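You operate a simulated robot arm through the tools that you are given. There is no shell and no other tool. Be economical: measure what you need, move in short steps, check, and stop when the job is done.

The job below is to be done with a simulated two-armed robot. You get a single attempt, and the scene is never put back.

JOB
Take the green checked cloth from the worktop between range and sink and hang it over the oven door handle.

The check looks at the end state, three seconds after you hand in, the way a careful person would. Anything else that was tipped, shoved, dropped, spilled or broken makes it a failure. Flat cloth is picked up by pressing the open fingertips on it (5 to 10 N) and closing them slowly along it; thin cloth reads only 2 to 8 mm in the jaws.

ROBOT AND FRAMES
Two 7-joint arms with two-finger parallel grippers on one trunk, on a base that drives. Base frame: it is fixed to the floor where the robot stands at the start and does not move with it; the origin is under the middle of the robot, x ahead of it, y to its left, z up. Lengths are in mm, angles in degrees, forces in N, time in s.
The left shoulder is at the start at [70, 134, 1151], the right one opposite. Payload 1.57 kg a hand.
The tool frame of a hand sits at the grasp point between the pads (the TCP): z along the fingers, y along the line on which they close. The tips reach 30 mm beyond it. Largest opening 80 mm; finger width 17, thickness 12; the body of the gripper, 40 by 82 mm, starts 80 mm behind the TCP.
Orientation is that of the tool frame in the base frame, as [roll, pitch, yaw] about the fixed x, y, z axes, in that order (R = Rz(yaw) Ry(pitch) Rx(roll)). With the fingers straight down and closing along the base's y, the tool's x points along the base's -x, its y along +y and its z along -z.

CONTROLS
- The arms move only by the tool jog_arm. It takes "left_increments", "right_increments" or both (then of equal length, played together; a hand with none holds still); each is one flat list of numbers, 7 for each row, row after row: the finger opening in mm, from 0 to 80, then the shift along the tool's x, y, z in mm, then the turn, a rotation vector about the tool's x, y, z in degrees. In form: [claw, tx, ty, tz, rx, ry, rz, claw, tx, ty, tz, rx, ry, rz, ...]. A call has 1 to 8 rows; each row is the pose to reach, as a shift and turn from the pose commanded when the call began, along the tool's axes at that moment. A row lasts 0.2 s, in which the tool goes at most 50 mm and 8.6 degrees; a call with a longer step from one row to the next is refused whole, and so is a gripper value outside its range. Where a pose cannot be reached the arm comes as near as it can. A force on the tool above 40 N (or 10 N above the force at the start of the call, whichever is more), or a blocked arm, ends the call early, and 0.2 s more pass. Each finger travels about 153 mm/s and halts on what it meets, pressing with about 43 N; the grip force reading is that of the motor and also rises with nothing between the fingers. The clock runs only during rows and for 0.2 s after the last one: add rows that repeat a pose to give the fingers time. The reply holds the time, the measured pose of the TCP, the force on the tool along the base axes, the opening and the grip force, in the units named above and with some noise.
- Cameras (640 x 400 px; columns grow to the right, rows downward): "scene" is now at [122.9, 37.5, 1366.4]; the picture's right is [0.43, -0.90, 0.00], its down [-0.63, -0.30, -0.71] and it looks along [0.64, 0.31, -0.70] (base axes); focal length 257 px, centre (320, 200). "left" rides on the left gripper at [72, 7, -122] in its tool frame; the picture's right is [-0.09, 1.00, 0.00], its down [-0.84, -0.08, -0.54] and it looks along [-0.54, -0.05, 0.84] (tool axes); focal length 238 px, centre (320, 200). "right" rides on the right gripper at [72, -7, -122] in its tool frame; the picture's right is [0.09, 1.00, 0.00], its down [-0.84, 0.08, -0.54] and it looks along [-0.54, 0.05, 0.84] (tool axes); focal length 238 px, centre (320, 200). There is no depth. A picture from a camera that has moved, and an enlarged one, comes with that camera's place and axes in the base frame and with its lens.
- camera(camera): a new picture of that camera. It takes no simulated time.
- move_column(by): slides the trunk up (or, below 0, down) by that many mm; the arms and the scene camera ride with it, the base frame stays. It gives what a move gives, with no picture.
- steer(legs): drives the robot by 1 to 6 legs, each [ahead, left, turn to the left] in mm, mm and degrees, along the robot's own axes; the way and the turn of a leg run together, so that a leg with both is an arc; at most 1500 mm and 180 degrees a leg. The arms and the cameras ride along, it lands a little off, and it stops where it bumps. It gives what a move gives.
- turn_head(pan, tilt): turns the head with the scene camera to pan (to the left, within 86 degrees either way) and tilt (down, from -29 to 69), counted from straight ahead of the robot. It gives what a move gives.
- inspect(camera, box): a new picture of the part [left, top, right, bottom] of that camera's present view, enlarged. It takes no simulated time.
- hand_in(): hands the job in; it is judged then, once.

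Work in short steps. Places have to be worked out from the pictures, the camera data and where the tool is seen: move nearer, look again, correct. Check each grasp and each placing, and mend what went wrong. You have 120 turns and 88 pictures in all, those below and enlarged ones among them. Open the grippers and draw the arms clear of the work before you hand the job in, unless the task says otherwise; then end with one line.

The tools are called as a command line: name --argument value ..., lists and objects as JSON in quotes. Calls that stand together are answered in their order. jog_arm: Moves the arms, as the interface text tells. Its arguments: {"type":"object","properties":{"left_increments":{"type":"array"},"right_increments":{"type":"array"}},"required":[]} The other tools are called the same way: move_column (by) slides the trunk up or down; steer (legs) drives the base; turn_head (pan, tilt) turns the head that bears the scene camera; camera (camera) takes a picture; inspect (camera, box) takes an enlarged picture of a part of a camera's view; hand_in () hands the job in.

At the start:

```text
clock: 0.0
left_eef_pos: [311.7, 440.0, 1051.4]
left_tcp_rot: [179.9, -0.1, 179.9]
left_force: [-0.5, -0.5, 0.0]
left_opening: 80.3
left_grip_force: 0.1
right_eef_pos: [383.0, 69.1, 1150.2]
right_tcp_rot: [-179.9, -0.1, -180.0]
right_force: [-0.1, -0.2, -0.8]
right_opening: 80.0
right_grip_force: 0.0
trunk travel left (down, up): [-725.0, 215.0]
robot x, y, heading: [-2.1, -3.6, -0.1]
head pan, tilt: [25.6, 44.7]
```

scene: 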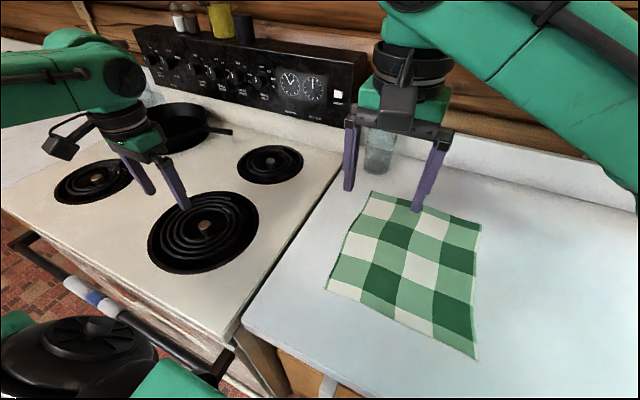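
right: 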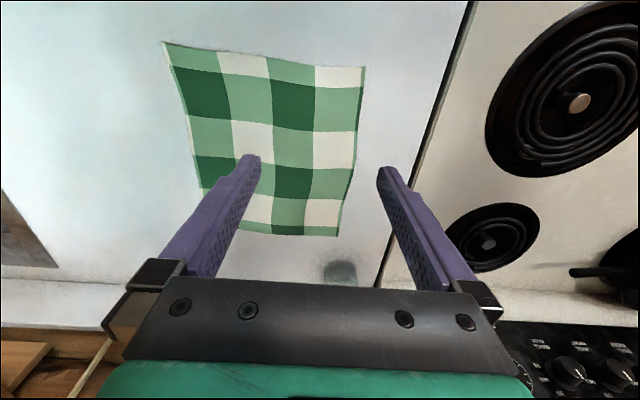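
left: 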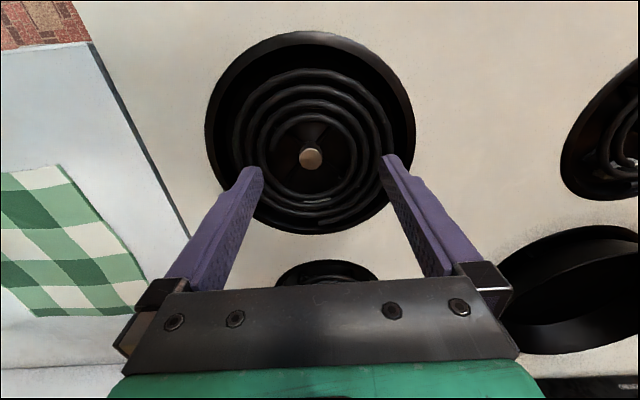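

I put the cloth at roughly x 340–750, y -175–150 on the worktop. The range is to the left and its handle is on the front. I'll look at the handle and the floor in front of it.

turn_head --pan 75 --tilt 55

camera --camera "scene"

```text
clock: 1.2
left_eef_pos: [311.2, 440.5, 1052.3]
left_tcp_rot: [179.9, 0.1, -179.9]
left_force: [0.2, 0.1, 0.4]
left_opening: 80.0
left_grip_force: 0.1
right_eef_pos: [384.4, 69.6, 1151.2]
right_tcp_rot: [180.0, 0.0, 180.0]
right_force: [-0.5, -1.1, 0.1]
right_opening: 80.0
right_grip_force: 0.1
trunk travel left (down, up): [-725.0, 215.0]
robot x, y, heading: [0.5, -0.7, -0.1]
head pan, tilt: [75.0, 55.0]
```

```text
84 pictures are left
camera scene: at [68.0, 72.0, 1352.5], right [0.97, -0.26, 0.0], down [-0.21, -0.79, -0.57], along [0.15, 0.55, -0.82], focal length 257 px, centre (320, 200)
```

scene: 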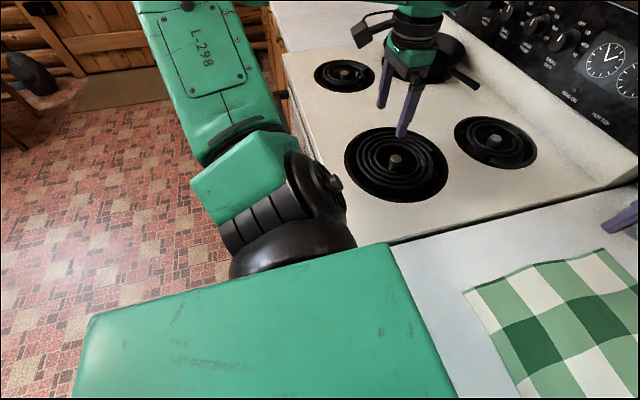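

The left elbow blocks the view here. I'll turn back toward the handle as it appeared in the first picture, tilted a little lower.

turn_head --pan 40 --tilt 50

camera --camera "scene"

```text
clock: 2.2
left_eef_pos: [311.0, 440.1, 1051.8]
left_tcp_rot: [179.9, 0.0, 179.9]
left_force: [0.0, -0.5, 0.7]
left_opening: 80.1
left_grip_force: 0.0
right_eef_pos: [382.3, 67.8, 1149.6]
right_tcp_rot: [180.0, 0.0, 180.0]
right_force: [-0.2, 0.1, -0.4]
right_opening: 80.0
right_grip_force: 0.0
trunk travel left (down, up): [-725.0, 215.0]
robot x, y, heading: [1.3, 3.0, 0.3]
head pan, tilt: [40.0, 50.0]
```

```text
83 pictures are left
camera scene: at [108.2, 51.9, 1359.0], right [0.64, -0.77, 0.0], down [-0.59, -0.49, -0.64], along [0.49, 0.41, -0.77], focal length 257 px, centre (320, 200)
```

scene: 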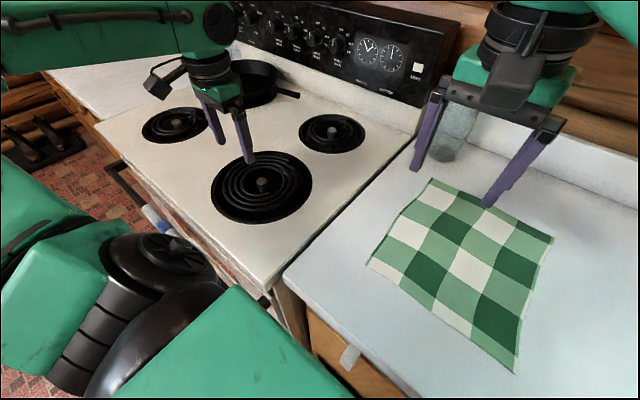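

The handle is partly hidden, and something blue and white is near it. I'll back off to see the oven front properly.

steer --legs '[[-550, 0, 0]]'

turn_head --pan 32 --tilt 35

camera --camera "scene"

```text
clock: 5.4
left_eef_pos: [-239.8, 441.5, 1050.1]
left_tcp_rot: [-180.0, 0.0, -179.8]
left_force: [0.2, 0.0, -0.5]
left_opening: 80.0
left_grip_force: 0.0
right_eef_pos: [-166.9, 69.5, 1150.1]
right_tcp_rot: [-180.0, -0.1, -179.9]
right_force: [-0.4, 0.1, 0.2]
right_opening: 80.0
right_grip_force: 0.1
trunk travel left (down, up): [-725.0, 215.0]
robot x, y, heading: [-547.6, -0.2, 0.5]
head pan, tilt: [40.0, 50.0]
```

```text
clock: 6.1
left_eef_pos: [-241.3, 440.3, 1051.6]
left_tcp_rot: [179.9, -0.1, -179.8]
left_force: [-0.3, -0.2, -0.3]
left_opening: 79.8
left_grip_force: 0.0
right_eef_pos: [-167.4, 69.0, 1150.4]
right_tcp_rot: [180.0, 0.1, -179.8]
right_force: [0.1, 0.1, 0.2]
right_opening: 79.8
right_grip_force: 0.0
trunk travel left (down, up): [-725.0, 215.0]
robot x, y, heading: [-549.7, -2.6, 0.2]
head pan, tilt: [32.0, 35.0]
```

```text
82 pictures are left
camera scene: at [-427.3, 48.4, 1380.8], right [0.53, -0.85, 0.0], down [-0.49, -0.31, -0.82], along [0.69, 0.44, -0.57], focal length 257 px, centre (320, 200)
```

scene: 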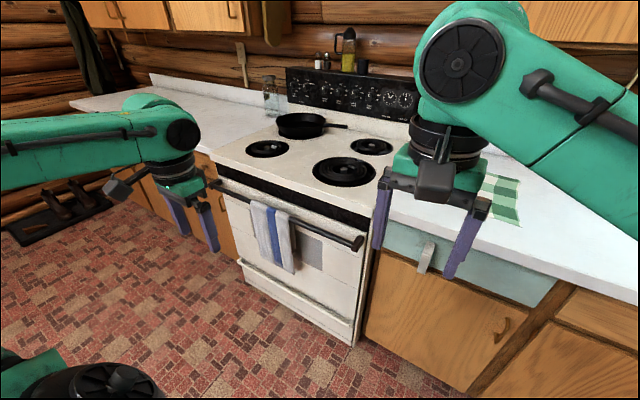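

A striped towel already hangs on the left half of the handle and has to stay undisturbed. I'll enlarge this area.

inspect --camera "scene" --box '[200, 160, 400, 285]'

```text
3.20 times, centred on (300, 222) of scene
camera zoom: at [-427.3, 48.4, 1380.8], right [0.53, -0.85, 0.0], down [-0.49, -0.31, -0.82], along [0.69, 0.44, -0.57], focal length 824 px, centre (384, 128)
```

zoom: 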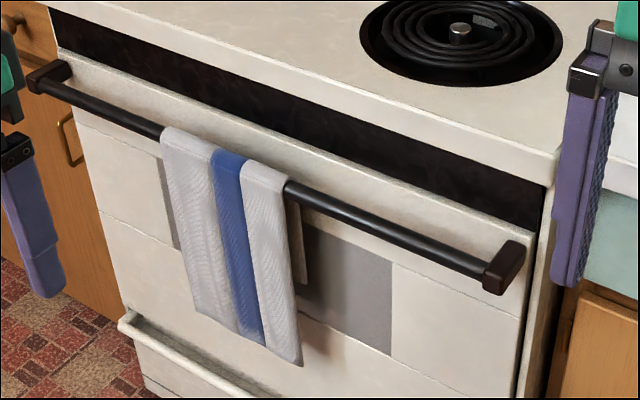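

Comparing rays from several views puts the worktop and stove top at z≈915, not 796, so I'll descend carefully. That gives a cloth of about x 327–620, y -130–125. The free bar length right of the towel is about 230 mm. I'll drive back and look.

steer --legs '[[550, 0, 0]]'

turn_head --pan 5 --tilt 50

camera --camera "scene"

camera --camera "right"

```text
clock: 9.3
left_eef_pos: [316.8, 441.8, 1051.8]
left_tcp_rot: [-180.0, 0.0, -179.9]
left_force: [-0.6, 0.0, -0.2]
left_opening: 79.9
left_grip_force: 0.1
right_eef_pos: [388.8, 70.4, 1150.0]
right_tcp_rot: [180.0, 0.0, -179.9]
right_force: [-0.6, -0.5, -1.1]
right_opening: 80.0
right_grip_force: 0.0
trunk travel left (down, up): [-725.0, 215.0]
robot x, y, heading: [6.3, 0.1, 0.1]
head pan, tilt: [32.0, 35.0]
```

```text
clock: 10.2
left_eef_pos: [317.4, 443.0, 1051.7]
left_tcp_rot: [180.0, 0.0, -180.0]
left_force: [-0.7, -0.2, -0.6]
left_opening: 79.9
left_grip_force: 0.0
right_eef_pos: [389.4, 69.3, 1150.7]
right_tcp_rot: [180.0, 0.0, -179.9]
right_force: [-0.3, 0.8, -0.5]
right_opening: 79.9
right_grip_force: 0.1
trunk travel left (down, up): [-725.0, 215.0]
robot x, y, heading: [8.5, -1.1, -0.1]
head pan, tilt: [5.0, 50.0]
```

```text
80 pictures are left
camera scene: at [132.8, 9.9, 1359.1], right [0.09, -1.0, 0.0], down [-0.76, -0.07, -0.64], along [0.64, 0.06, -0.77], focal length 257 px, centre (320, 200)
```

scene: 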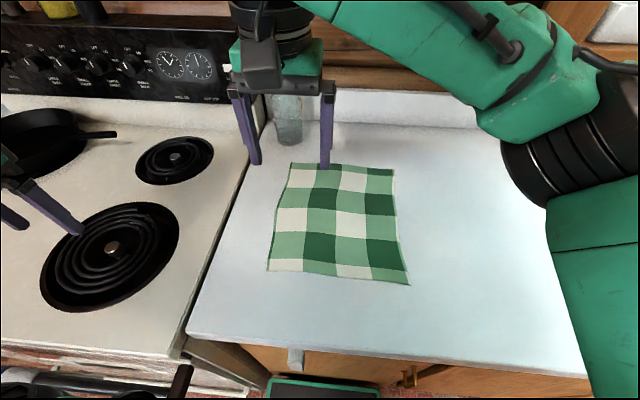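

```text
79 pictures are left
camera right: at [318.2, 64.1, 1273.1], right [-0.09, 1.0, 0.0], down [0.84, 0.08, 0.54], along [0.54, 0.05, -0.84], focal length 238 px, centre (320, 200)
```

right: 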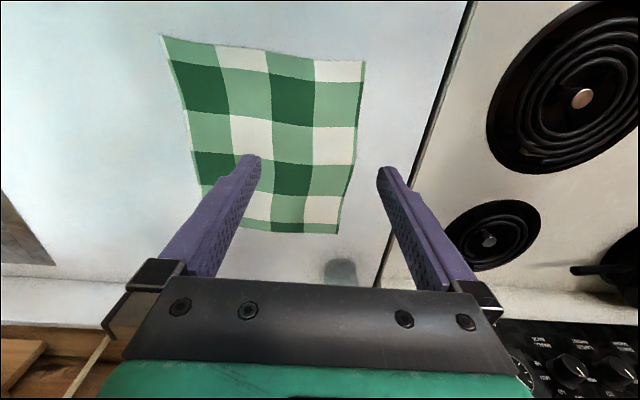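

The new view agrees: cloth x 325–621, y ±128, surface z≈915. The handle bar is near x≈122, z≈795, door face x≈179, free span y≈285–526. I'll pinch about 80 mm from the far edge with both hands, at x≈541, y=±65. First I bring the hands above those points.

jog_arm --right_increments '[60, -22, -19, 21, 0, 0, 0, 50, -44, -38, 43, 0, 0, 0, 40, -66, -57, 64, 0, 0, 0, 40, -88, -76, 86, 0, 0, 0, 40, -110, -96, 107, 0, 0, 0, 40, -132, -115, 128, 0, 0, 0, 40, -152, -134, 145, 0, 0, 0, 40, -152, -134, 145, 0, 0, 0]' --left_increments '[60, -18, -28, 0, 0, 0, 0, 50, -36, -57, 0, 0, 0, 0, 40, -54, -86, 0, 0, 0, 0, 40, -72, -115, 0, 0, 0, 0, 40, -90, -144, 0, 0, 0, 0, 40, -108, -173, 0, 0, 0, 0, 40, -124, -200, 0, 0, 0, 0, 40, -124, -200, 0, 0, 0, 0]'

```text
clock: 12.0
left_eef_pos: [442.1, 241.6, 1052.3]
left_tcp_rot: [-179.9, -0.1, -180.0]
left_force: [-1.0, 0.5, -0.8]
left_opening: 39.9
left_grip_force: 0.1
right_eef_pos: [539.6, -63.3, 1006.1]
right_tcp_rot: [-179.9, 0.0, -180.0]
right_force: [0.3, 0.9, 0.0]
right_opening: 40.1
right_grip_force: 0.0
trunk travel left (down, up): [-725.0, 215.0]
robot x, y, heading: [8.0, -0.4, 0.1]
head pan, tilt: [5.0, 50.0]
```

The right hand is in place. The left hand now goes to (541, 65, 1006).

jog_arm --left_increments '[40, -20, -35, 9, 0, 0, 0, 40, -40, -70, 18, 0, 0, 0, 40, -60, -105, 27, 0, 0, 0, 40, -80, -140, 36, 0, 0, 0, 40, -99, -177, 46, 0, 0, 0, 40, -99, -177, 46, 0, 0, 0]'

camera --camera "scene"

camera --camera "left"

camera --camera "right"

```text
clock: 13.4
left_eef_pos: [501.1, 110.9, 1010.7]
left_tcp_rot: [-179.9, 0.0, -179.9]
left_force: [0.3, -0.4, -0.2]
left_opening: 40.0
left_grip_force: 0.0
left hand out of reach, approached as far as the arm can: row 4, 5, 6
right_eef_pos: [541.5, -63.5, 1005.3]
right_tcp_rot: [-179.9, -0.1, -179.8]
right_force: [0.6, 0.1, 0.6]
right_opening: 40.1
right_grip_force: 0.0
trunk travel left (down, up): [-725.0, 215.0]
robot x, y, heading: [9.9, -0.6, 0.1]
head pan, tilt: [5.0, 50.0]
```

```text
78 pictures are left
camera scene: at [133.8, 9.6, 1358.9], right [0.09, -1.0, 0.0], down [-0.76, -0.07, -0.64], along [0.64, 0.06, -0.77], focal length 257 px, centre (320, 200)
```

scene: 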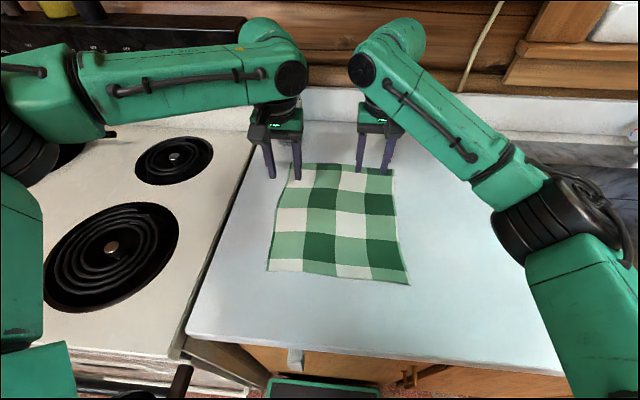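

```text
77 pictures are left
camera left: at [429.7, 117.5, 1133.9], right [0.09, 1.0, 0.0], down [0.84, -0.07, 0.54], along [0.54, -0.05, -0.84], focal length 238 px, centre (320, 200)
```

left: 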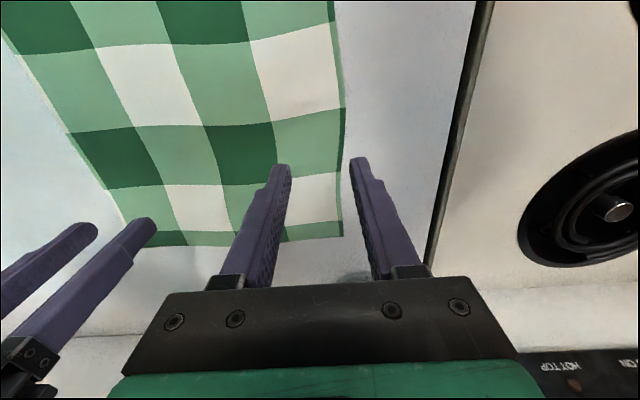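

```text
76 pictures are left
camera right: at [468.7, -69.7, 1128.0], right [-0.09, 1.0, 0.0], down [0.84, 0.08, 0.54], along [0.54, 0.05, -0.84], focal length 238 px, centre (320, 200)
```

right: 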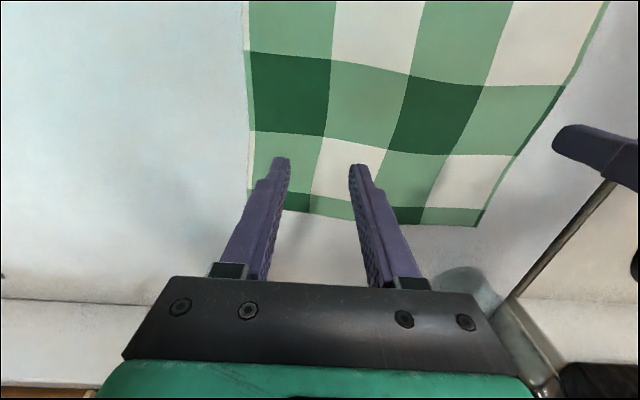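

The right hand arrived but the left stopped short at (501, 111). I'll try a slight rise to see whether the left arm can get further along.

jog_arm --left_increments '[40, 0, 0, -15, 0, 0, 0, 40, 0, 0, -30, 0, 0, 0, 40, 0, 0, -30, 0, 0, 0]'

```text
clock: 14.2
left_eef_pos: [500.8, 110.6, 1042.2]
left_tcp_rot: [180.0, 0.1, -179.9]
left_force: [-0.1, -0.3, -0.6]
left_opening: 40.0
left_grip_force: 0.0
right_eef_pos: [539.4, -63.2, 1006.0]
right_tcp_rot: [180.0, 0.0, -179.9]
right_force: [0.4, 0.5, -1.0]
right_opening: 40.2
right_grip_force: 0.1
trunk travel left (down, up): [-725.0, 215.0]
robot x, y, heading: [7.0, -2.2, 0.1]
head pan, tilt: [5.0, 50.0]
```

The command restarts from the pose actually reached. I'll try the rest of the way from this height.

jog_arm --left_increments '[40, 0, -22, 0, 0, 0, 0, 40, 0, -45, 0, 0, 0, 0, 40, -20, -45, 0, 0, 0, 0, 40, -40, -45, 0, 0, 0, 0, 40, -40, -45, 0, 0, 0, 0]'

```text
clock: 15.4
left_eef_pos: [498.1, 107.8, 1038.3]
left_tcp_rot: [-180.0, 0.0, -179.9]
left_force: [0.6, -0.3, -0.5]
left_opening: 39.8
left_grip_force: 0.1
left hand out of reach, approached as far as the arm can: row 1, 2, 3, 4, 5
right_eef_pos: [540.9, -63.0, 1004.8]
right_tcp_rot: [179.9, 0.0, -179.8]
right_force: [-0.3, -0.1, 0.0]
right_opening: 40.0
right_grip_force: 0.1
trunk travel left (down, up): [-725.0, 215.0]
robot x, y, heading: [4.6, -2.2, 0.4]
head pan, tilt: [5.0, 50.0]
```

The left arm looks stuck at a joint limit. I'll try a little tool yaw to free it.

jog_arm --left_increments '[40, 0, 0, 0, 0, 0, 8, 40, 0, 0, 0, 0, 0, 15, 40, 0, -15, 0, 0, 0, 15, 40, 0, -40, 0, 0, 0, 15, 40, -20, -40, 0, 0, 0, 15, 40, -20, -40, 0, 0, 0, 15]'

```text
clock: 16.8
left_eef_pos: [487.9, 96.7, 1034.0]
left_tcp_rot: [180.0, 0.0, 165.2]
left_force: [0.5, -0.2, -0.6]
left_opening: 39.8
left_grip_force: 0.0
left hand out of reach, approached as far as the arm can: row 3, 4, 5, 6
right_eef_pos: [540.0, -65.0, 1005.2]
right_tcp_rot: [-180.0, 0.0, -179.9]
right_force: [-0.4, 0.7, 0.9]
right_opening: 40.0
right_grip_force: 0.1
trunk travel left (down, up): [-725.0, 215.0]
robot x, y, heading: [5.2, -2.2, 0.2]
head pan, tilt: [5.0, 50.0]
```

That didn't help. I'll try yaw in the other direction.

jog_arm --left_increments '[40, 10, 0, -5, 0, 0, -8, 40, 10, 0, -5, 0, 0, -16, 40, 10, 0, -5, 0, 0, -24, 40, 10, 0, -5, 0, 0, -30, 40, 10, -20, -5, 0, 0, -30, 40, 0, -35, -5, 0, 0, -30, 40, -20, -35, -5, 0, 0, -30, 40, -45, -35, -5, 0, 0, -30]'

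```text
clock: 18.6
left_eef_pos: [483.6, 92.8, 1037.9]
left_tcp_rot: [-180.0, 0.0, -164.8]
left_force: [0.2, -0.1, 0.2]
left_opening: 39.9
left_grip_force: 0.0
left hand out of reach, approached as far as the arm can: row 6, 7, 8
right_eef_pos: [541.0, -64.1, 1005.9]
right_tcp_rot: [-179.9, 0.0, -179.8]
right_force: [0.1, -0.6, 0.1]
right_opening: 39.9
right_grip_force: 0.0
trunk travel left (down, up): [-725.0, 215.0]
robot x, y, heading: [8.1, -2.4, 0.2]
head pan, tilt: [5.0, 50.0]
```

Yaw isn't the limit. I'll shift the base 60 mm to the right so the left arm works more to its own side, raising the hands a little first.

steer --legs '[[0, -60, 0]]'

jog_arm --left_increments '[40, 0, 0, 0, 0, 0, 7, 40, 0, 0, 0, 0, 0, 15, 40, 0, 16, 0, 0, 0, 15, 40, -20, 32, 0, 0, 0, 15, 40, -40, 32, 0, 0, 0, 15, 40, -55, 32, 0, 0, 0, 15, 40, -55, 32, 0, 0, 0, 15]' --right_increments '[40, 0, 15, 0, 0, 0, 0, 40, 0, 30, 0, 0, 0, 0, 40, 0, 45, 0, 0, 0, 0, 40, 0, 60, 0, 0, 0, 0, 40, 0, 60, 0, 0, 0, 0, 40, 0, 60, 0, 0, 0, 0, 40, 0, 60, 0, 0, 0, 0]'

```text
clock: 19.6
left_eef_pos: [482.6, 35.6, 1037.5]
left_tcp_rot: [-179.7, 0.0, -164.8]
left_force: [0.0, -0.9, 0.7]
left_opening: 39.8
left_grip_force: 0.1
right_eef_pos: [539.3, -120.5, 1005.1]
right_tcp_rot: [-179.8, 0.0, -179.8]
right_force: [-0.1, 0.4, 0.6]
right_opening: 40.2
right_grip_force: 0.1
trunk travel left (down, up): [-725.0, 215.0]
robot x, y, heading: [8.2, -58.0, 0.3]
head pan, tilt: [5.0, 50.0]
```

```text
clock: 21.2
left_eef_pos: [527.1, 82.5, 1037.1]
left_tcp_rot: [-179.9, 0.1, -179.7]
left_force: [0.0, 0.1, 0.2]
left_opening: 40.0
left_grip_force: 0.0
left hand out of reach, approached as far as the arm can: row 6
right_eef_pos: [539.5, -62.5, 1004.6]
right_tcp_rot: [-180.0, 0.0, -179.8]
right_force: [-0.1, 0.5, -0.5]
right_opening: 40.1
right_grip_force: 0.2
trunk travel left (down, up): [-725.0, 215.0]
robot x, y, heading: [5.8, -61.9, 0.2]
head pan, tilt: [5.0, 50.0]
```

That's nearly there. Another 35 mm to the right, then I'll align both hands over the pinch points and lower them.

steer --legs '[[0, -35, 0]]'

jog_arm --left_increments '[40, 0, 15, 0, 0, 0, 0, 40, -14, 18, 10, 0, 0, 0, 40, -14, 18, 20, 0, 0, 0, 40, -14, 18, 32, 0, 0, 0, 40, -14, 18, 32, 0, 0, 0]' --right_increments '[40, 0, 15, 0, 0, 0, 0, 40, 0, 32, 0, 0, 0, 0, 40, 0, 32, 0, 0, 0, 0, 40, 0, 32, 0, 0, 0, 0, 40, 0, 32, 0, 0, 0, 0]'

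```text
clock: 22.1
left_eef_pos: [526.5, 50.5, 1036.9]
left_tcp_rot: [-179.6, 0.2, -179.6]
left_force: [0.2, 1.2, 0.0]
left_opening: 40.1
left_grip_force: 0.1
right_eef_pos: [540.6, -91.9, 1005.3]
right_tcp_rot: [-179.9, 0.0, -179.8]
right_force: [-0.1, 0.5, -0.4]
right_opening: 40.1
right_grip_force: 0.1
trunk travel left (down, up): [-725.0, 215.0]
robot x, y, heading: [6.6, -92.0, -0.0]
head pan, tilt: [5.0, 50.0]
```

```text
clock: 23.3
left_eef_pos: [541.0, 66.1, 1007.3]
left_tcp_rot: [-179.7, 0.4, -179.8]
left_force: [0.1, 0.1, -0.7]
left_opening: 39.9
left_grip_force: 0.1
right_eef_pos: [540.9, -64.2, 1006.0]
right_tcp_rot: [180.0, 0.0, -179.7]
right_force: [0.1, -0.3, 0.2]
right_opening: 40.0
right_grip_force: 0.1
trunk travel left (down, up): [-725.0, 215.0]
robot x, y, heading: [9.1, -96.9, 0.2]
head pan, tilt: [5.0, 50.0]
```

Both hands are over the pinch points. I'll descend 48 mm (tips to z≈928), then step down until contact.

jog_arm --left_increments '[40, 0, 0, 12, 0, 0, 0, 40, 0, 0, 24, 0, 0, 0, 40, 0, 0, 36, 0, 0, 0, 40, 0, 0, 48, 0, 0, 0, 40, 0, 0, 48, 0, 0, 0]' --right_increments '[40, 0, 0, 12, 0, 0, 0, 40, 0, 0, 24, 0, 0, 0, 40, 0, 0, 36, 0, 0, 0, 40, 0, 0, 48, 0, 0, 0, 40, 0, 0, 48, 0, 0, 0]'

camera --camera "left"

camera --camera "right"

```text
clock: 24.5
left_eef_pos: [534.3, 67.9, 960.2]
left_tcp_rot: [-179.8, 0.2, -179.6]
left_force: [0.1, -0.1, 0.5]
left_opening: 40.1
left_grip_force: 0.1
left hand out of reach, approached as far as the arm can: row 2, 3, 4, 5
right_eef_pos: [540.5, -64.5, 956.0]
right_tcp_rot: [-179.9, 0.1, -179.7]
right_force: [-0.3, 0.0, -0.8]
right_opening: 39.9
right_grip_force: 0.0
trunk travel left (down, up): [-725.0, 215.0]
robot x, y, heading: [4.3, -94.5, 0.3]
head pan, tilt: [5.0, 50.0]
```

```text
75 pictures are left
camera left: at [462.2, 75.4, 1082.4], right [0.09, 1.0, 0.0], down [0.83, -0.07, 0.55], along [0.54, -0.05, -0.84], focal length 238 px, centre (320, 200)
```

left: 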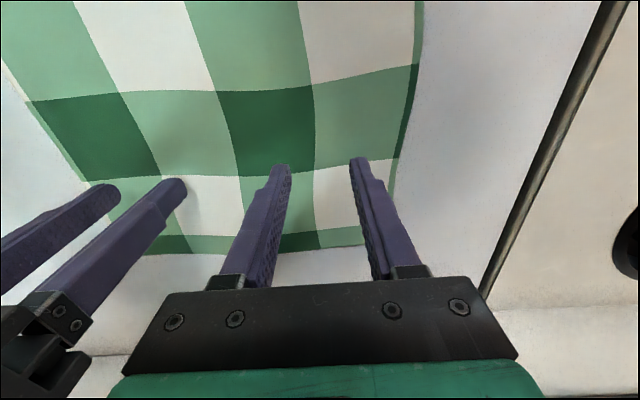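

```text
74 pictures are left
camera right: at [468.3, -71.0, 1079.6], right [-0.1, 1.0, 0.0], down [0.84, 0.08, 0.54], along [0.54, 0.05, -0.84], focal length 238 px, centre (320, 200)
```

right: 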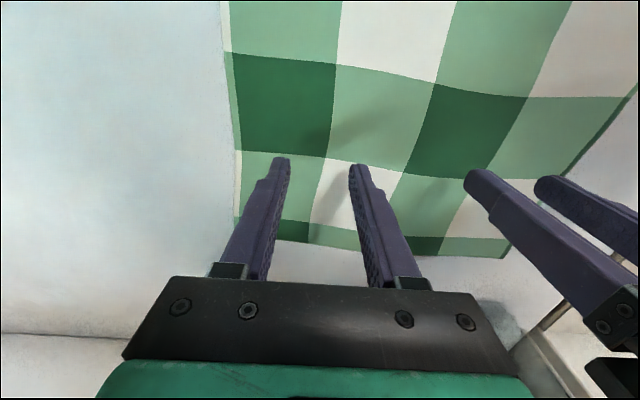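

The far edge is at x≈622. The left hand is at its reach limit, so I'll pinch at x≈528 with both hands, about 92 mm from the edge. Lowering gently now.

jog_arm --left_increments '[40, 6, 0, 0, 0, 0, 0, 40, 6, 0, 5, 0, 0, 0, 40, 6, 0, 9, 0, 0, 0, 40, 6, 0, 9, 0, 0, 0]' --right_increments '[40, 12, 0, 0, 0, 0, 0, 40, 12, 0, 3, 0, 0, 0, 40, 12, 0, 6, 0, 0, 0, 40, 12, 0, 6, 0, 0, 0]'

```text
clock: 25.5
left_eef_pos: [529.1, 67.9, 952.4]
left_tcp_rot: [-179.8, 0.2, -179.7]
left_force: [-0.4, 0.1, -0.1]
left_opening: 40.1
left_grip_force: 0.0
right_eef_pos: [529.3, -62.4, 951.4]
right_tcp_rot: [179.9, 0.0, -179.7]
right_force: [0.3, 0.8, 0.5]
right_opening: 40.0
right_grip_force: 0.1
trunk travel left (down, up): [-725.0, 215.0]
robot x, y, heading: [8.8, -96.5, 0.4]
head pan, tilt: [5.0, 50.0]
```

No contact yet. Next I go down 4 mm more, then in small steps.

jog_arm --left_increments '[40, 0, 0, 2, 0, 0, 0, 40, 0, 0, 4, 0, 0, 0, 40, 0, 0, 4, 0, 0, 0]' --right_increments '[40, 0, 0, 2, 0, 0, 0, 40, 0, 0, 4, 0, 0, 0, 40, 0, 0, 4, 0, 0, 0]'

```text
clock: 26.3
left_eef_pos: [528.2, 68.6, 945.2]
left_tcp_rot: [-179.7, 0.1, -179.7]
left_force: [-0.3, 0.3, -0.2]
left_opening: 40.0
left_grip_force: 0.1
right_eef_pos: [528.2, -65.0, 946.8]
right_tcp_rot: [-180.0, 0.0, -179.8]
right_force: [0.9, -1.2, -0.6]
right_opening: 39.8
right_grip_force: 0.0
trunk travel left (down, up): [-725.0, 215.0]
robot x, y, heading: [6.5, -94.2, 0.3]
head pan, tilt: [5.0, 50.0]
```

Still no contact with tips at z≈916. Going 3 mm lower.

jog_arm --left_increments '[40, 0, 0, 1.5, 0, 0, 0, 40, 0, 0, 3, 0, 0, 0, 40, 0, 0, 3, 0, 0, 0]' --right_increments '[40, 0, 0, 1.5, 0, 0, 0, 40, 0, 0, 3, 0, 0, 0, 40, 0, 0, 3, 0, 0, 0]'

```text
clock: 27.1
left_eef_pos: [528.8, 68.9, 943.4]
left_tcp_rot: [-179.8, 0.1, -179.7]
left_force: [-0.3, 0.0, 0.6]
left_opening: 40.1
left_grip_force: 0.1
right_eef_pos: [528.4, -64.7, 944.1]
right_tcp_rot: [-180.0, 0.0, -179.8]
right_force: [-0.4, 0.7, 0.1]
right_opening: 40.1
right_grip_force: 0.1
trunk travel left (down, up): [-725.0, 215.0]
robot x, y, heading: [6.5, -92.0, 0.3]
head pan, tilt: [5.0, 50.0]
```

Still free. Another 3 mm.

jog_arm --left_increments '[40, 0, 0, 1.5, 0, 0, 0, 40, 0, 0, 3, 0, 0, 0, 40, 0, 0, 3, 0, 0, 0]' --right_increments '[40, 0, 0, 1.5, 0, 0, 0, 40, 0, 0, 3, 0, 0, 0, 40, 0, 0, 3, 0, 0, 0]'

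camera --camera "right"

```text
clock: 27.9
left_eef_pos: [527.4, 68.1, 941.4]
left_tcp_rot: [-179.8, 0.2, -179.7]
left_force: [0.6, 1.1, 1.4]
left_opening: 40.2
left_grip_force: 0.3
right_eef_pos: [527.9, -66.0, 941.0]
right_tcp_rot: [-180.0, -0.1, -179.8]
right_force: [0.2, -0.2, 0.8]
right_opening: 40.1
right_grip_force: 0.1
trunk travel left (down, up): [-725.0, 215.0]
robot x, y, heading: [6.4, -91.0, 0.1]
head pan, tilt: [5.0, 50.0]
```

```text
73 pictures are left
camera right: at [456.6, -71.1, 1063.9], right [-0.1, 1.0, 0.0], down [0.84, 0.08, 0.54], along [0.54, 0.05, -0.84], focal length 238 px, centre (320, 200)
```

right: 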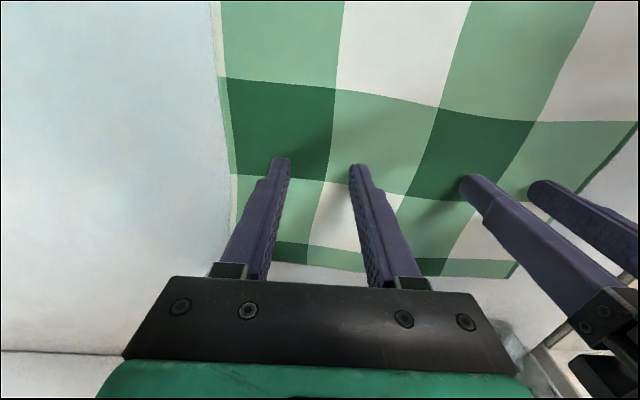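

The left shows the first hint of contact. I go down 2 mm more.

jog_arm --left_increments '[40, 0, 0, 1, 0, 0, 0, 40, 0, 0, 2, 0, 0, 0, 40, 0, 0, 2, 0, 0, 0]' --right_increments '[40, 0, 0, 1, 0, 0, 0, 40, 0, 0, 2, 0, 0, 0, 40, 0, 0, 2, 0, 0, 0]'

```text
clock: 28.7
left_eef_pos: [527.0, 68.2, 939.9]
left_tcp_rot: [-179.8, 0.5, -179.7]
left_force: [2.8, 2.3, 11.7]
left_opening: 40.2
left_grip_force: 0.2
right_eef_pos: [526.7, -64.6, 941.8]
right_tcp_rot: [179.8, 0.1, -179.7]
right_force: [2.7, 0.7, 10.8]
right_opening: 39.9
right_grip_force: 0.0
trunk travel left (down, up): [-725.0, 215.0]
robot x, y, heading: [7.0, -95.9, 0.0]
head pan, tilt: [5.0, 50.0]
```

Contact at about 11 N on both, so the surface is at z≈910. I ease off slightly and close slowly.

jog_arm --left_increments '[40, 0, 0, -0.4, 0, 0, 0, 35, 0, 0, -0.4, 0, 0, 0, 30, 0, 0, -0.4, 0, 0, 0, 25, 0, 0, -0.4, 0, 0, 0, 20, 0, 0, -0.4, 0, 0, 0, 15, 0, 0, -0.4, 0, 0, 0, 10, 0, 0, -0.4, 0, 0, 0, 6, 0, 0, -0.4, 0, 0, 0]' --right_increments '[40, 0, 0, -0.4, 0, 0, 0, 35, 0, 0, -0.4, 0, 0, 0, 30, 0, 0, -0.4, 0, 0, 0, 25, 0, 0, -0.4, 0, 0, 0, 20, 0, 0, -0.4, 0, 0, 0, 15, 0, 0, -0.4, 0, 0, 0, 10, 0, 0, -0.4, 0, 0, 0, 6, 0, 0, -0.4, 0, 0, 0]'

jog_arm --left_increments '[3, 0, 0, 0, 0, 0, 0, 0, 0, 0, 0, 0, 0, 0, 0, 0, 0, 0, 0, 0, 0]' --right_increments '[3, 0, 0, 0, 0, 0, 0, 0, 0, 0, 0, 0, 0, 0, 0, 0, 0, 0, 0, 0, 0]'

camera --camera "left"

camera --camera "right"

```text
clock: 30.5
left_eef_pos: [526.2, 67.2, 942.3]
left_tcp_rot: [-179.8, 0.4, -179.7]
left_force: [0.1, -1.4, 12.5]
left_opening: 4.3
left_grip_force: 0.0
right_eef_pos: [526.7, -64.6, 941.9]
right_tcp_rot: [180.0, 0.2, -179.8]
right_force: [-0.9, 1.2, 6.1]
right_opening: 5.1
right_grip_force: 0.1
trunk travel left (down, up): [-725.0, 215.0]
robot x, y, heading: [9.3, -91.5, 0.3]
head pan, tilt: [5.0, 50.0]
```

```text
clock: 31.3
left_eef_pos: [526.4, 67.8, 940.7]
left_tcp_rot: [-179.9, 0.5, -179.7]
left_force: [-0.8, -3.2, 13.4]
left_opening: 1.7
left_grip_force: 23.7
right_eef_pos: [526.5, -65.2, 941.3]
right_tcp_rot: [179.9, 0.1, -179.7]
right_force: [0.5, 3.8, 6.2]
right_opening: 1.7
right_grip_force: 23.2
trunk travel left (down, up): [-725.0, 215.0]
robot x, y, heading: [7.3, -91.1, 0.0]
head pan, tilt: [5.0, 50.0]
```

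```text
72 pictures are left
camera left: at [453.8, 75.2, 1063.2], right [0.09, 1.0, 0.0], down [0.83, -0.07, 0.55], along [0.55, -0.05, -0.84], focal length 238 px, centre (320, 200)
```

left: 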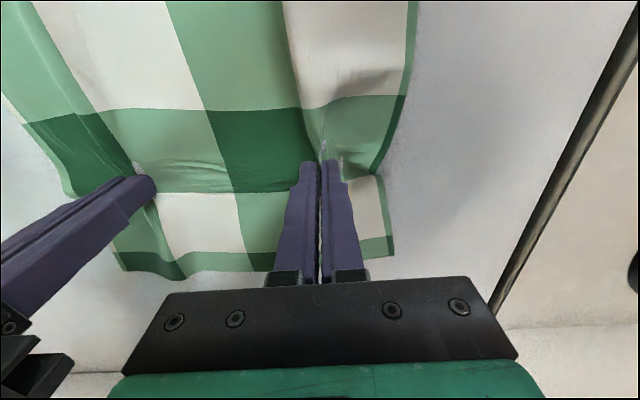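

```text
71 pictures are left
camera right: at [453.9, -71.3, 1063.6], right [-0.1, 1.0, 0.0], down [0.83, 0.08, 0.54], along [0.54, 0.05, -0.84], focal length 238 px, centre (320, 200)
```

right: 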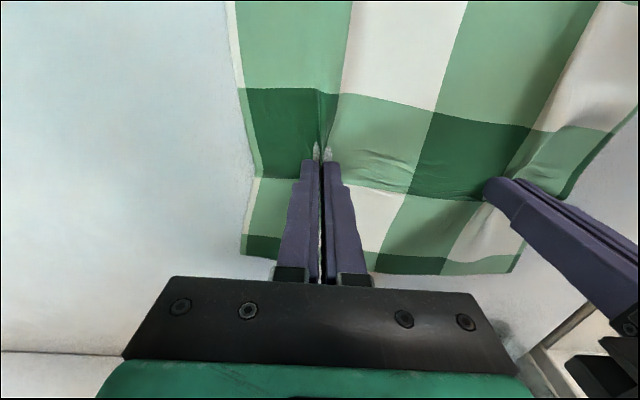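

Both pinches show ridges in the fingertips. I'll lift 80 mm slowly and check.

jog_arm --left_increments '[0, 0, 0, -10, 0, 0, 0, 0, 0, 0, -22, 0, 0, 0, 0, 0, 0, -36, 0, 0, 0, 0, 0, 0, -50, 0, 0, 0, 0, 0, 0, -65, 0, 0, 0, 0, 0, 0, -80, 0, 0, 0]' --right_increments '[0, 0, 0, -10, 0, 0, 0, 0, 0, 0, -22, 0, 0, 0, 0, 0, 0, -36, 0, 0, 0, 0, 0, 0, -50, 0, 0, 0, 0, 0, 0, -65, 0, 0, 0, 0, 0, 0, -80, 0, 0, 0]'

camera --camera "scene"

```text
clock: 32.7
left_eef_pos: [528.9, 68.2, 1019.1]
left_tcp_rot: [-179.7, 0.1, -179.7]
left_force: [0.2, -1.8, 0.2]
left_opening: 1.6
left_grip_force: 23.3
right_eef_pos: [528.4, -64.8, 1017.7]
right_tcp_rot: [-180.0, 0.0, -179.7]
right_force: [0.7, 3.0, 0.8]
right_opening: 1.9
right_grip_force: 23.5
trunk travel left (down, up): [-725.0, 215.0]
robot x, y, heading: [8.5, -94.6, 0.3]
head pan, tilt: [5.0, 50.0]
```

```text
70 pictures are left
camera scene: at [132.9, -85.2, 1359.0], right [0.09, -1.0, 0.0], down [-0.76, -0.07, -0.64], along [0.64, 0.06, -0.77], focal length 257 px, centre (320, 200)
```

scene: 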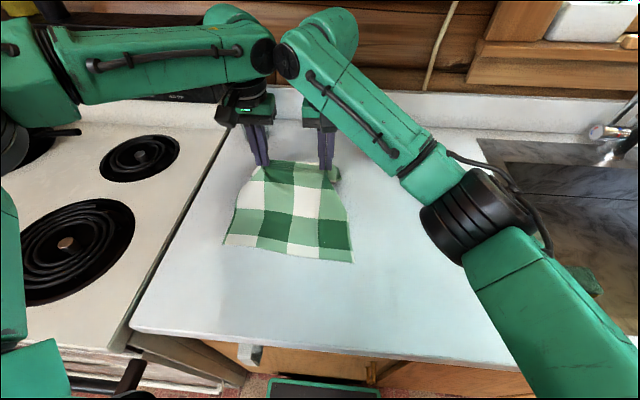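

Both hands hold the cloth well. I'll bring the hands 10 mm closer each to relax it, pull in 50 mm, and raise the trunk so the cloth clears everything.

jog_arm --left_increments '[0, 10, -5, -5, 0, 0, 0, 0, 20, -10, -10, 0, 0, 0, 0, 35, -10, -20, 0, 0, 0, 0, 50, -10, -30, 0, 0, 0]' --right_increments '[0, 10, 5, -5, 0, 0, 0, 0, 20, 10, -10, 0, 0, 0, 0, 35, 10, -20, 0, 0, 0, 0, 50, 10, -30, 0, 0, 0]'

move_column --by 140

steer --legs '[[-480, 0, 0]]'

camera --camera "scene"

```text
clock: 33.7
left_eef_pos: [476.3, 58.8, 1048.7]
left_tcp_rot: [-179.8, 0.2, -179.8]
left_force: [-0.2, 0.4, 0.2]
left_opening: 1.7
left_grip_force: 23.4
right_eef_pos: [476.6, -53.1, 1050.0]
right_tcp_rot: [-179.9, 0.1, -179.7]
right_force: [-0.1, -0.4, -0.2]
right_opening: 1.6
right_grip_force: 23.8
trunk travel left (down, up): [-725.0, 215.0]
robot x, y, heading: [9.2, -96.6, 0.3]
head pan, tilt: [5.0, 50.0]
```

```text
clock: 35.3
left_eef_pos: [478.1, 60.0, 1188.2]
left_tcp_rot: [-179.9, 0.2, -179.6]
left_force: [-0.7, -0.9, -0.4]
left_opening: 1.5
left_grip_force: 23.6
right_eef_pos: [478.0, -53.3, 1187.8]
right_tcp_rot: [-179.9, -0.1, -179.7]
right_force: [0.0, 0.6, -0.7]
right_opening: 1.7
right_grip_force: 23.2
trunk travel left (down, up): [-865.0, 75.0]
robot x, y, heading: [7.7, -94.6, 0.4]
head pan, tilt: [5.0, 50.0]
```

```text
clock: 38.2
left_eef_pos: [2.9, 56.5, 1189.2]
left_tcp_rot: [-179.8, 0.1, 179.9]
left_force: [-0.7, 0.6, 0.2]
left_opening: 1.7
left_grip_force: 23.3
right_eef_pos: [1.5, -57.3, 1187.8]
right_tcp_rot: [-179.9, -0.1, 179.9]
right_force: [0.0, 0.6, -1.1]
right_opening: 1.6
right_grip_force: 23.2
trunk travel left (down, up): [-865.0, 75.0]
robot x, y, heading: [-470.2, -95.7, -0.1]
head pan, tilt: [5.0, 50.0]
```

```text
69 pictures are left
camera scene: at [-342.4, -86.2, 1498.8], right [0.08, -1.0, 0.0], down [-0.76, -0.06, -0.64], along [0.64, 0.05, -0.77], focal length 257 px, centre (320, 200)
```

scene: 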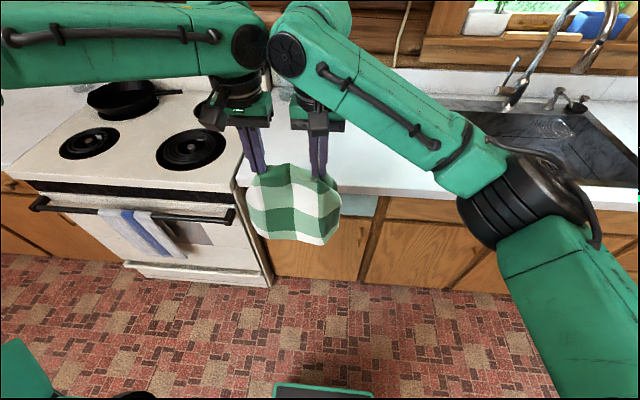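

The cloth hangs cleanly from both hands and is clear. I'll zoom in on the handle to refine its place.

inspect --camera "scene" --box '[20, 170, 260, 320]'

```text
2.67 times, centred on (140, 245) of scene
camera zoom: at [-342.4, -86.2, 1498.8], right [0.08, -1.0, 0.0], down [-0.76, -0.06, -0.64], along [0.64, 0.05, -0.77], focal length 686 px, centre (800, 80)
```

zoom: 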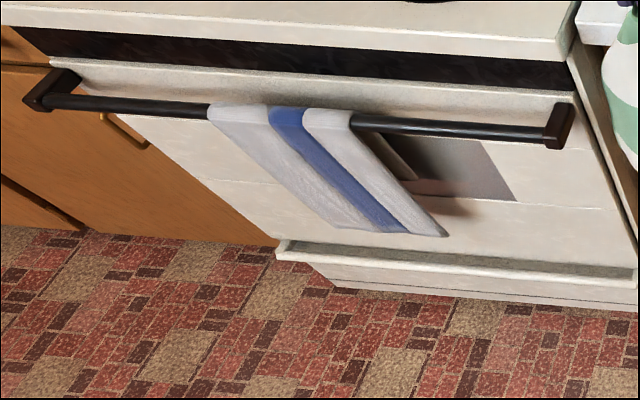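

The free span of the bar is y≈272–522, centre ≈397. I'll drive left by 395 mm, which puts the hands' centre at y≈395, still well in front of the bar.

steer --legs '[[0, 395, 0]]'

turn_head --pan 0 --tilt 45

camera --camera "scene"

camera --camera "left"

camera --camera "right"

```text
clock: 40.7
left_eef_pos: [4.1, 462.4, 1189.2]
left_tcp_rot: [-179.8, 0.2, 179.7]
left_force: [-0.2, 0.4, 0.0]
left_opening: 1.8
left_grip_force: 23.3
right_eef_pos: [3.3, 348.9, 1188.5]
right_tcp_rot: [179.8, 0.0, 179.6]
right_force: [0.1, 0.4, 0.0]
right_opening: 2.0
right_grip_force: 22.8
trunk travel left (down, up): [-865.0, 75.0]
robot x, y, heading: [-468.0, 313.6, -0.6]
head pan, tilt: [5.0, 50.0]
```

```text
clock: 41.4
left_eef_pos: [4.1, 465.0, 1188.9]
left_tcp_rot: [-179.8, 0.3, 179.7]
left_force: [-0.1, -0.4, 0.0]
left_opening: 1.7
left_grip_force: 23.7
right_eef_pos: [4.3, 351.0, 1188.0]
right_tcp_rot: [179.9, 0.1, 179.6]
right_force: [-0.2, 0.2, 0.6]
right_opening: 1.9
right_grip_force: 23.3
trunk travel left (down, up): [-865.0, 75.0]
robot x, y, heading: [-466.3, 315.4, -0.4]
head pan, tilt: [0.0, 45.0]
```

```text
67 pictures are left
camera scene: at [-338.0, 316.4, 1505.9], right [-0.01, -1.0, 0.0], down [-0.71, 0.01, -0.71], along [0.71, 0.0, -0.71], focal length 257 px, centre (320, 200)
```

scene: 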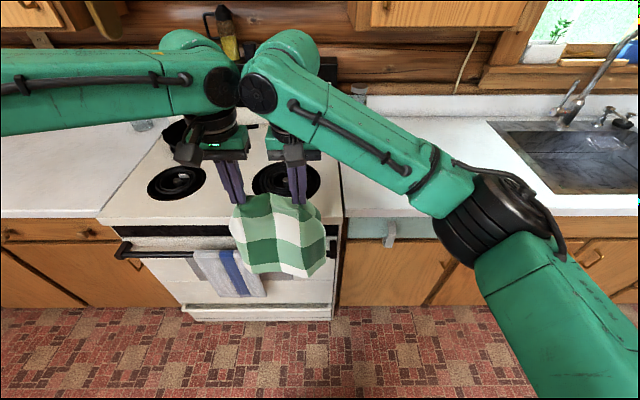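

```text
66 pictures are left
camera left: at [-67.8, 472.2, 1311.3], right [0.1, 1.0, 0.0], down [0.83, -0.08, 0.54], along [0.54, -0.06, -0.84], focal length 238 px, centre (320, 200)
```

left: 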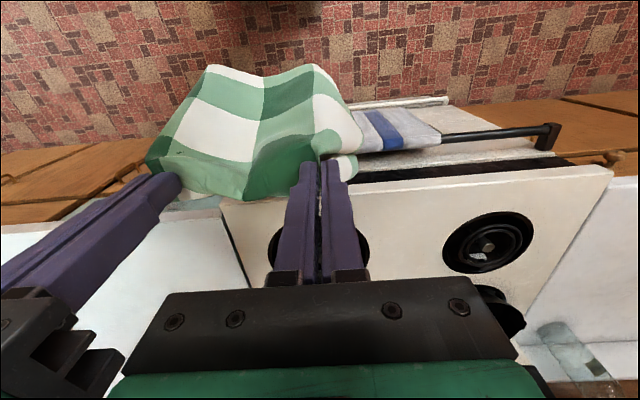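

```text
65 pictures are left
camera right: at [-69.3, 344.9, 1311.0], right [-0.09, 1.0, 0.0], down [0.84, 0.07, 0.54], along [0.54, 0.05, -0.84], focal length 238 px, centre (320, 200)
```

right: 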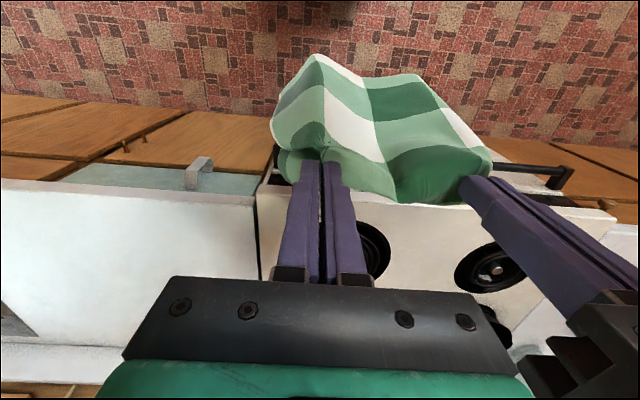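

The rays put the bar at x≈130–150, but its height is still uncertain. I'll lower the trunk 250 mm, with the hands still about 120 mm in front of the bar, and look from there.

move_column --by -250

camera --camera "left"

camera --camera "scene"

camera --camera "right"

```text
clock: 44.0
left_eef_pos: [4.0, 464.0, 939.5]
left_tcp_rot: [-179.8, 0.2, 179.7]
left_force: [0.6, 0.5, -0.4]
left_opening: 1.4
left_grip_force: 23.6
right_eef_pos: [2.9, 350.3, 937.2]
right_tcp_rot: [180.0, 0.1, 179.7]
right_force: [-1.1, 0.1, -0.1]
right_opening: 1.4
right_grip_force: 23.1
trunk travel left (down, up): [-615.0, 325.0]
robot x, y, heading: [-468.3, 317.1, -0.5]
head pan, tilt: [0.0, 45.0]
```

```text
64 pictures are left
camera left: at [-68.0, 472.6, 1061.3], right [0.1, 1.0, 0.0], down [0.83, -0.08, 0.55], along [0.54, -0.06, -0.84], focal length 238 px, centre (320, 200)
```

left: 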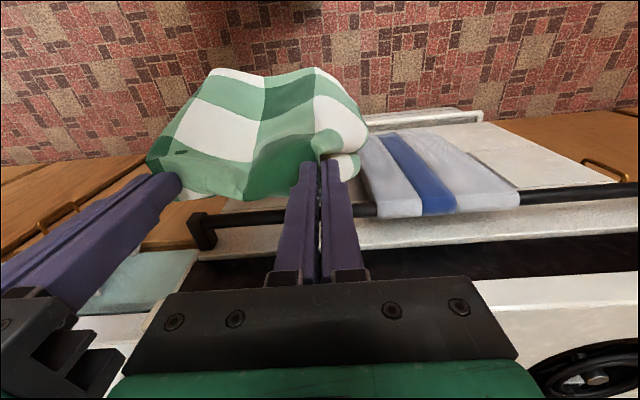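

```text
63 pictures are left
camera scene: at [-338.1, 316.8, 1256.0], right [-0.01, -1.0, 0.0], down [-0.71, 0.0, -0.71], along [0.71, 0.0, -0.71], focal length 257 px, centre (320, 200)
```

scene: 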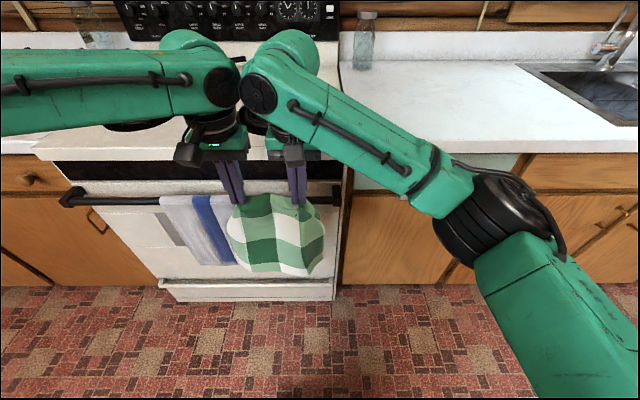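

```text
62 pictures are left
camera right: at [-69.4, 345.4, 1061.0], right [-0.09, 1.0, 0.0], down [0.84, 0.07, 0.54], along [0.54, 0.05, -0.84], focal length 238 px, centre (320, 200)
```

right: 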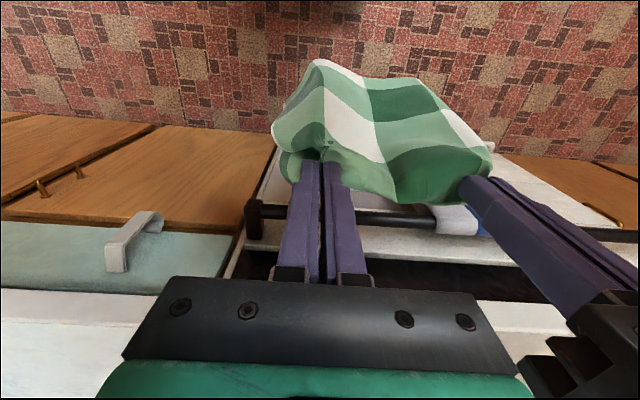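

Combining the views, the bar is at x≈126, z≈793, the door face at x≈179, and the free span runs y≈285–525. I'll shift and narrow the hands to y≈345 and 438. I'll also raise them slightly and tilt the fingertips 17° forward so the wrists stay clear of the stove edge.

jog_arm --left_increments '[0, 0, -10, -6, 0, -5, 0, 0, 0, -18, -12, 0, -10, 0, 0, 0, -26, -16, 0, -17, 0, 0, 0, -26, -16, 0, -17, 0]' --right_increments '[0, 0, -2, -6, 0, -5, 0, 0, 0, -4, -12, 0, -10, 0, 0, 0, -5, -16, 0, -17, 0, 0, 0, -5, -16, 0, -17, 0]'

camera --camera "right"

camera --camera "left"

```text
clock: 45.0
left_eef_pos: [4.5, 438.1, 955.0]
left_tcp_rot: [-179.8, 17.1, 179.8]
left_force: [0.1, 0.0, -0.2]
left_opening: 1.7
left_grip_force: 23.7
right_eef_pos: [3.0, 344.9, 953.6]
right_tcp_rot: [180.0, 17.0, 179.6]
right_force: [0.3, -0.9, 0.3]
right_opening: 1.8
right_grip_force: 23.3
trunk travel left (down, up): [-615.0, 325.0]
robot x, y, heading: [-468.9, 318.4, -0.4]
head pan, tilt: [0.0, 45.0]
```

```text
61 pictures are left
camera right: at [-101.2, 339.8, 1050.4], right [-0.08, 1.0, -0.03], down [0.64, 0.07, 0.76], along [0.76, 0.05, -0.65], focal length 238 px, centre (320, 200)
```

right: 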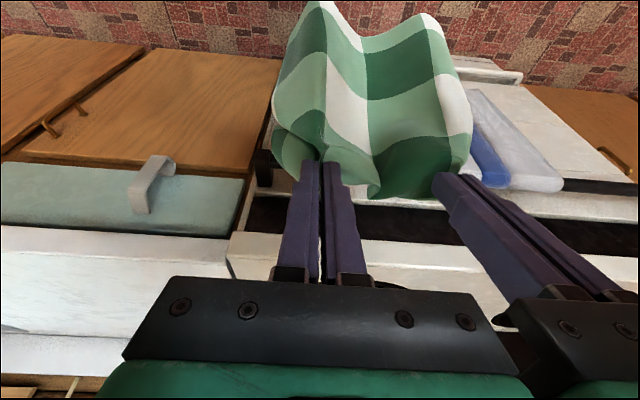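

```text
60 pictures are left
camera left: at [-100.0, 447.2, 1050.2], right [0.09, 1.0, 0.02], down [0.64, -0.08, 0.77], along [0.76, -0.06, -0.64], focal length 238 px, centre (320, 200)
```

left: 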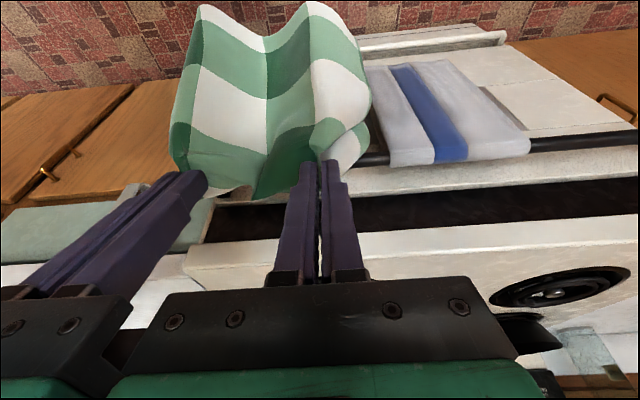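

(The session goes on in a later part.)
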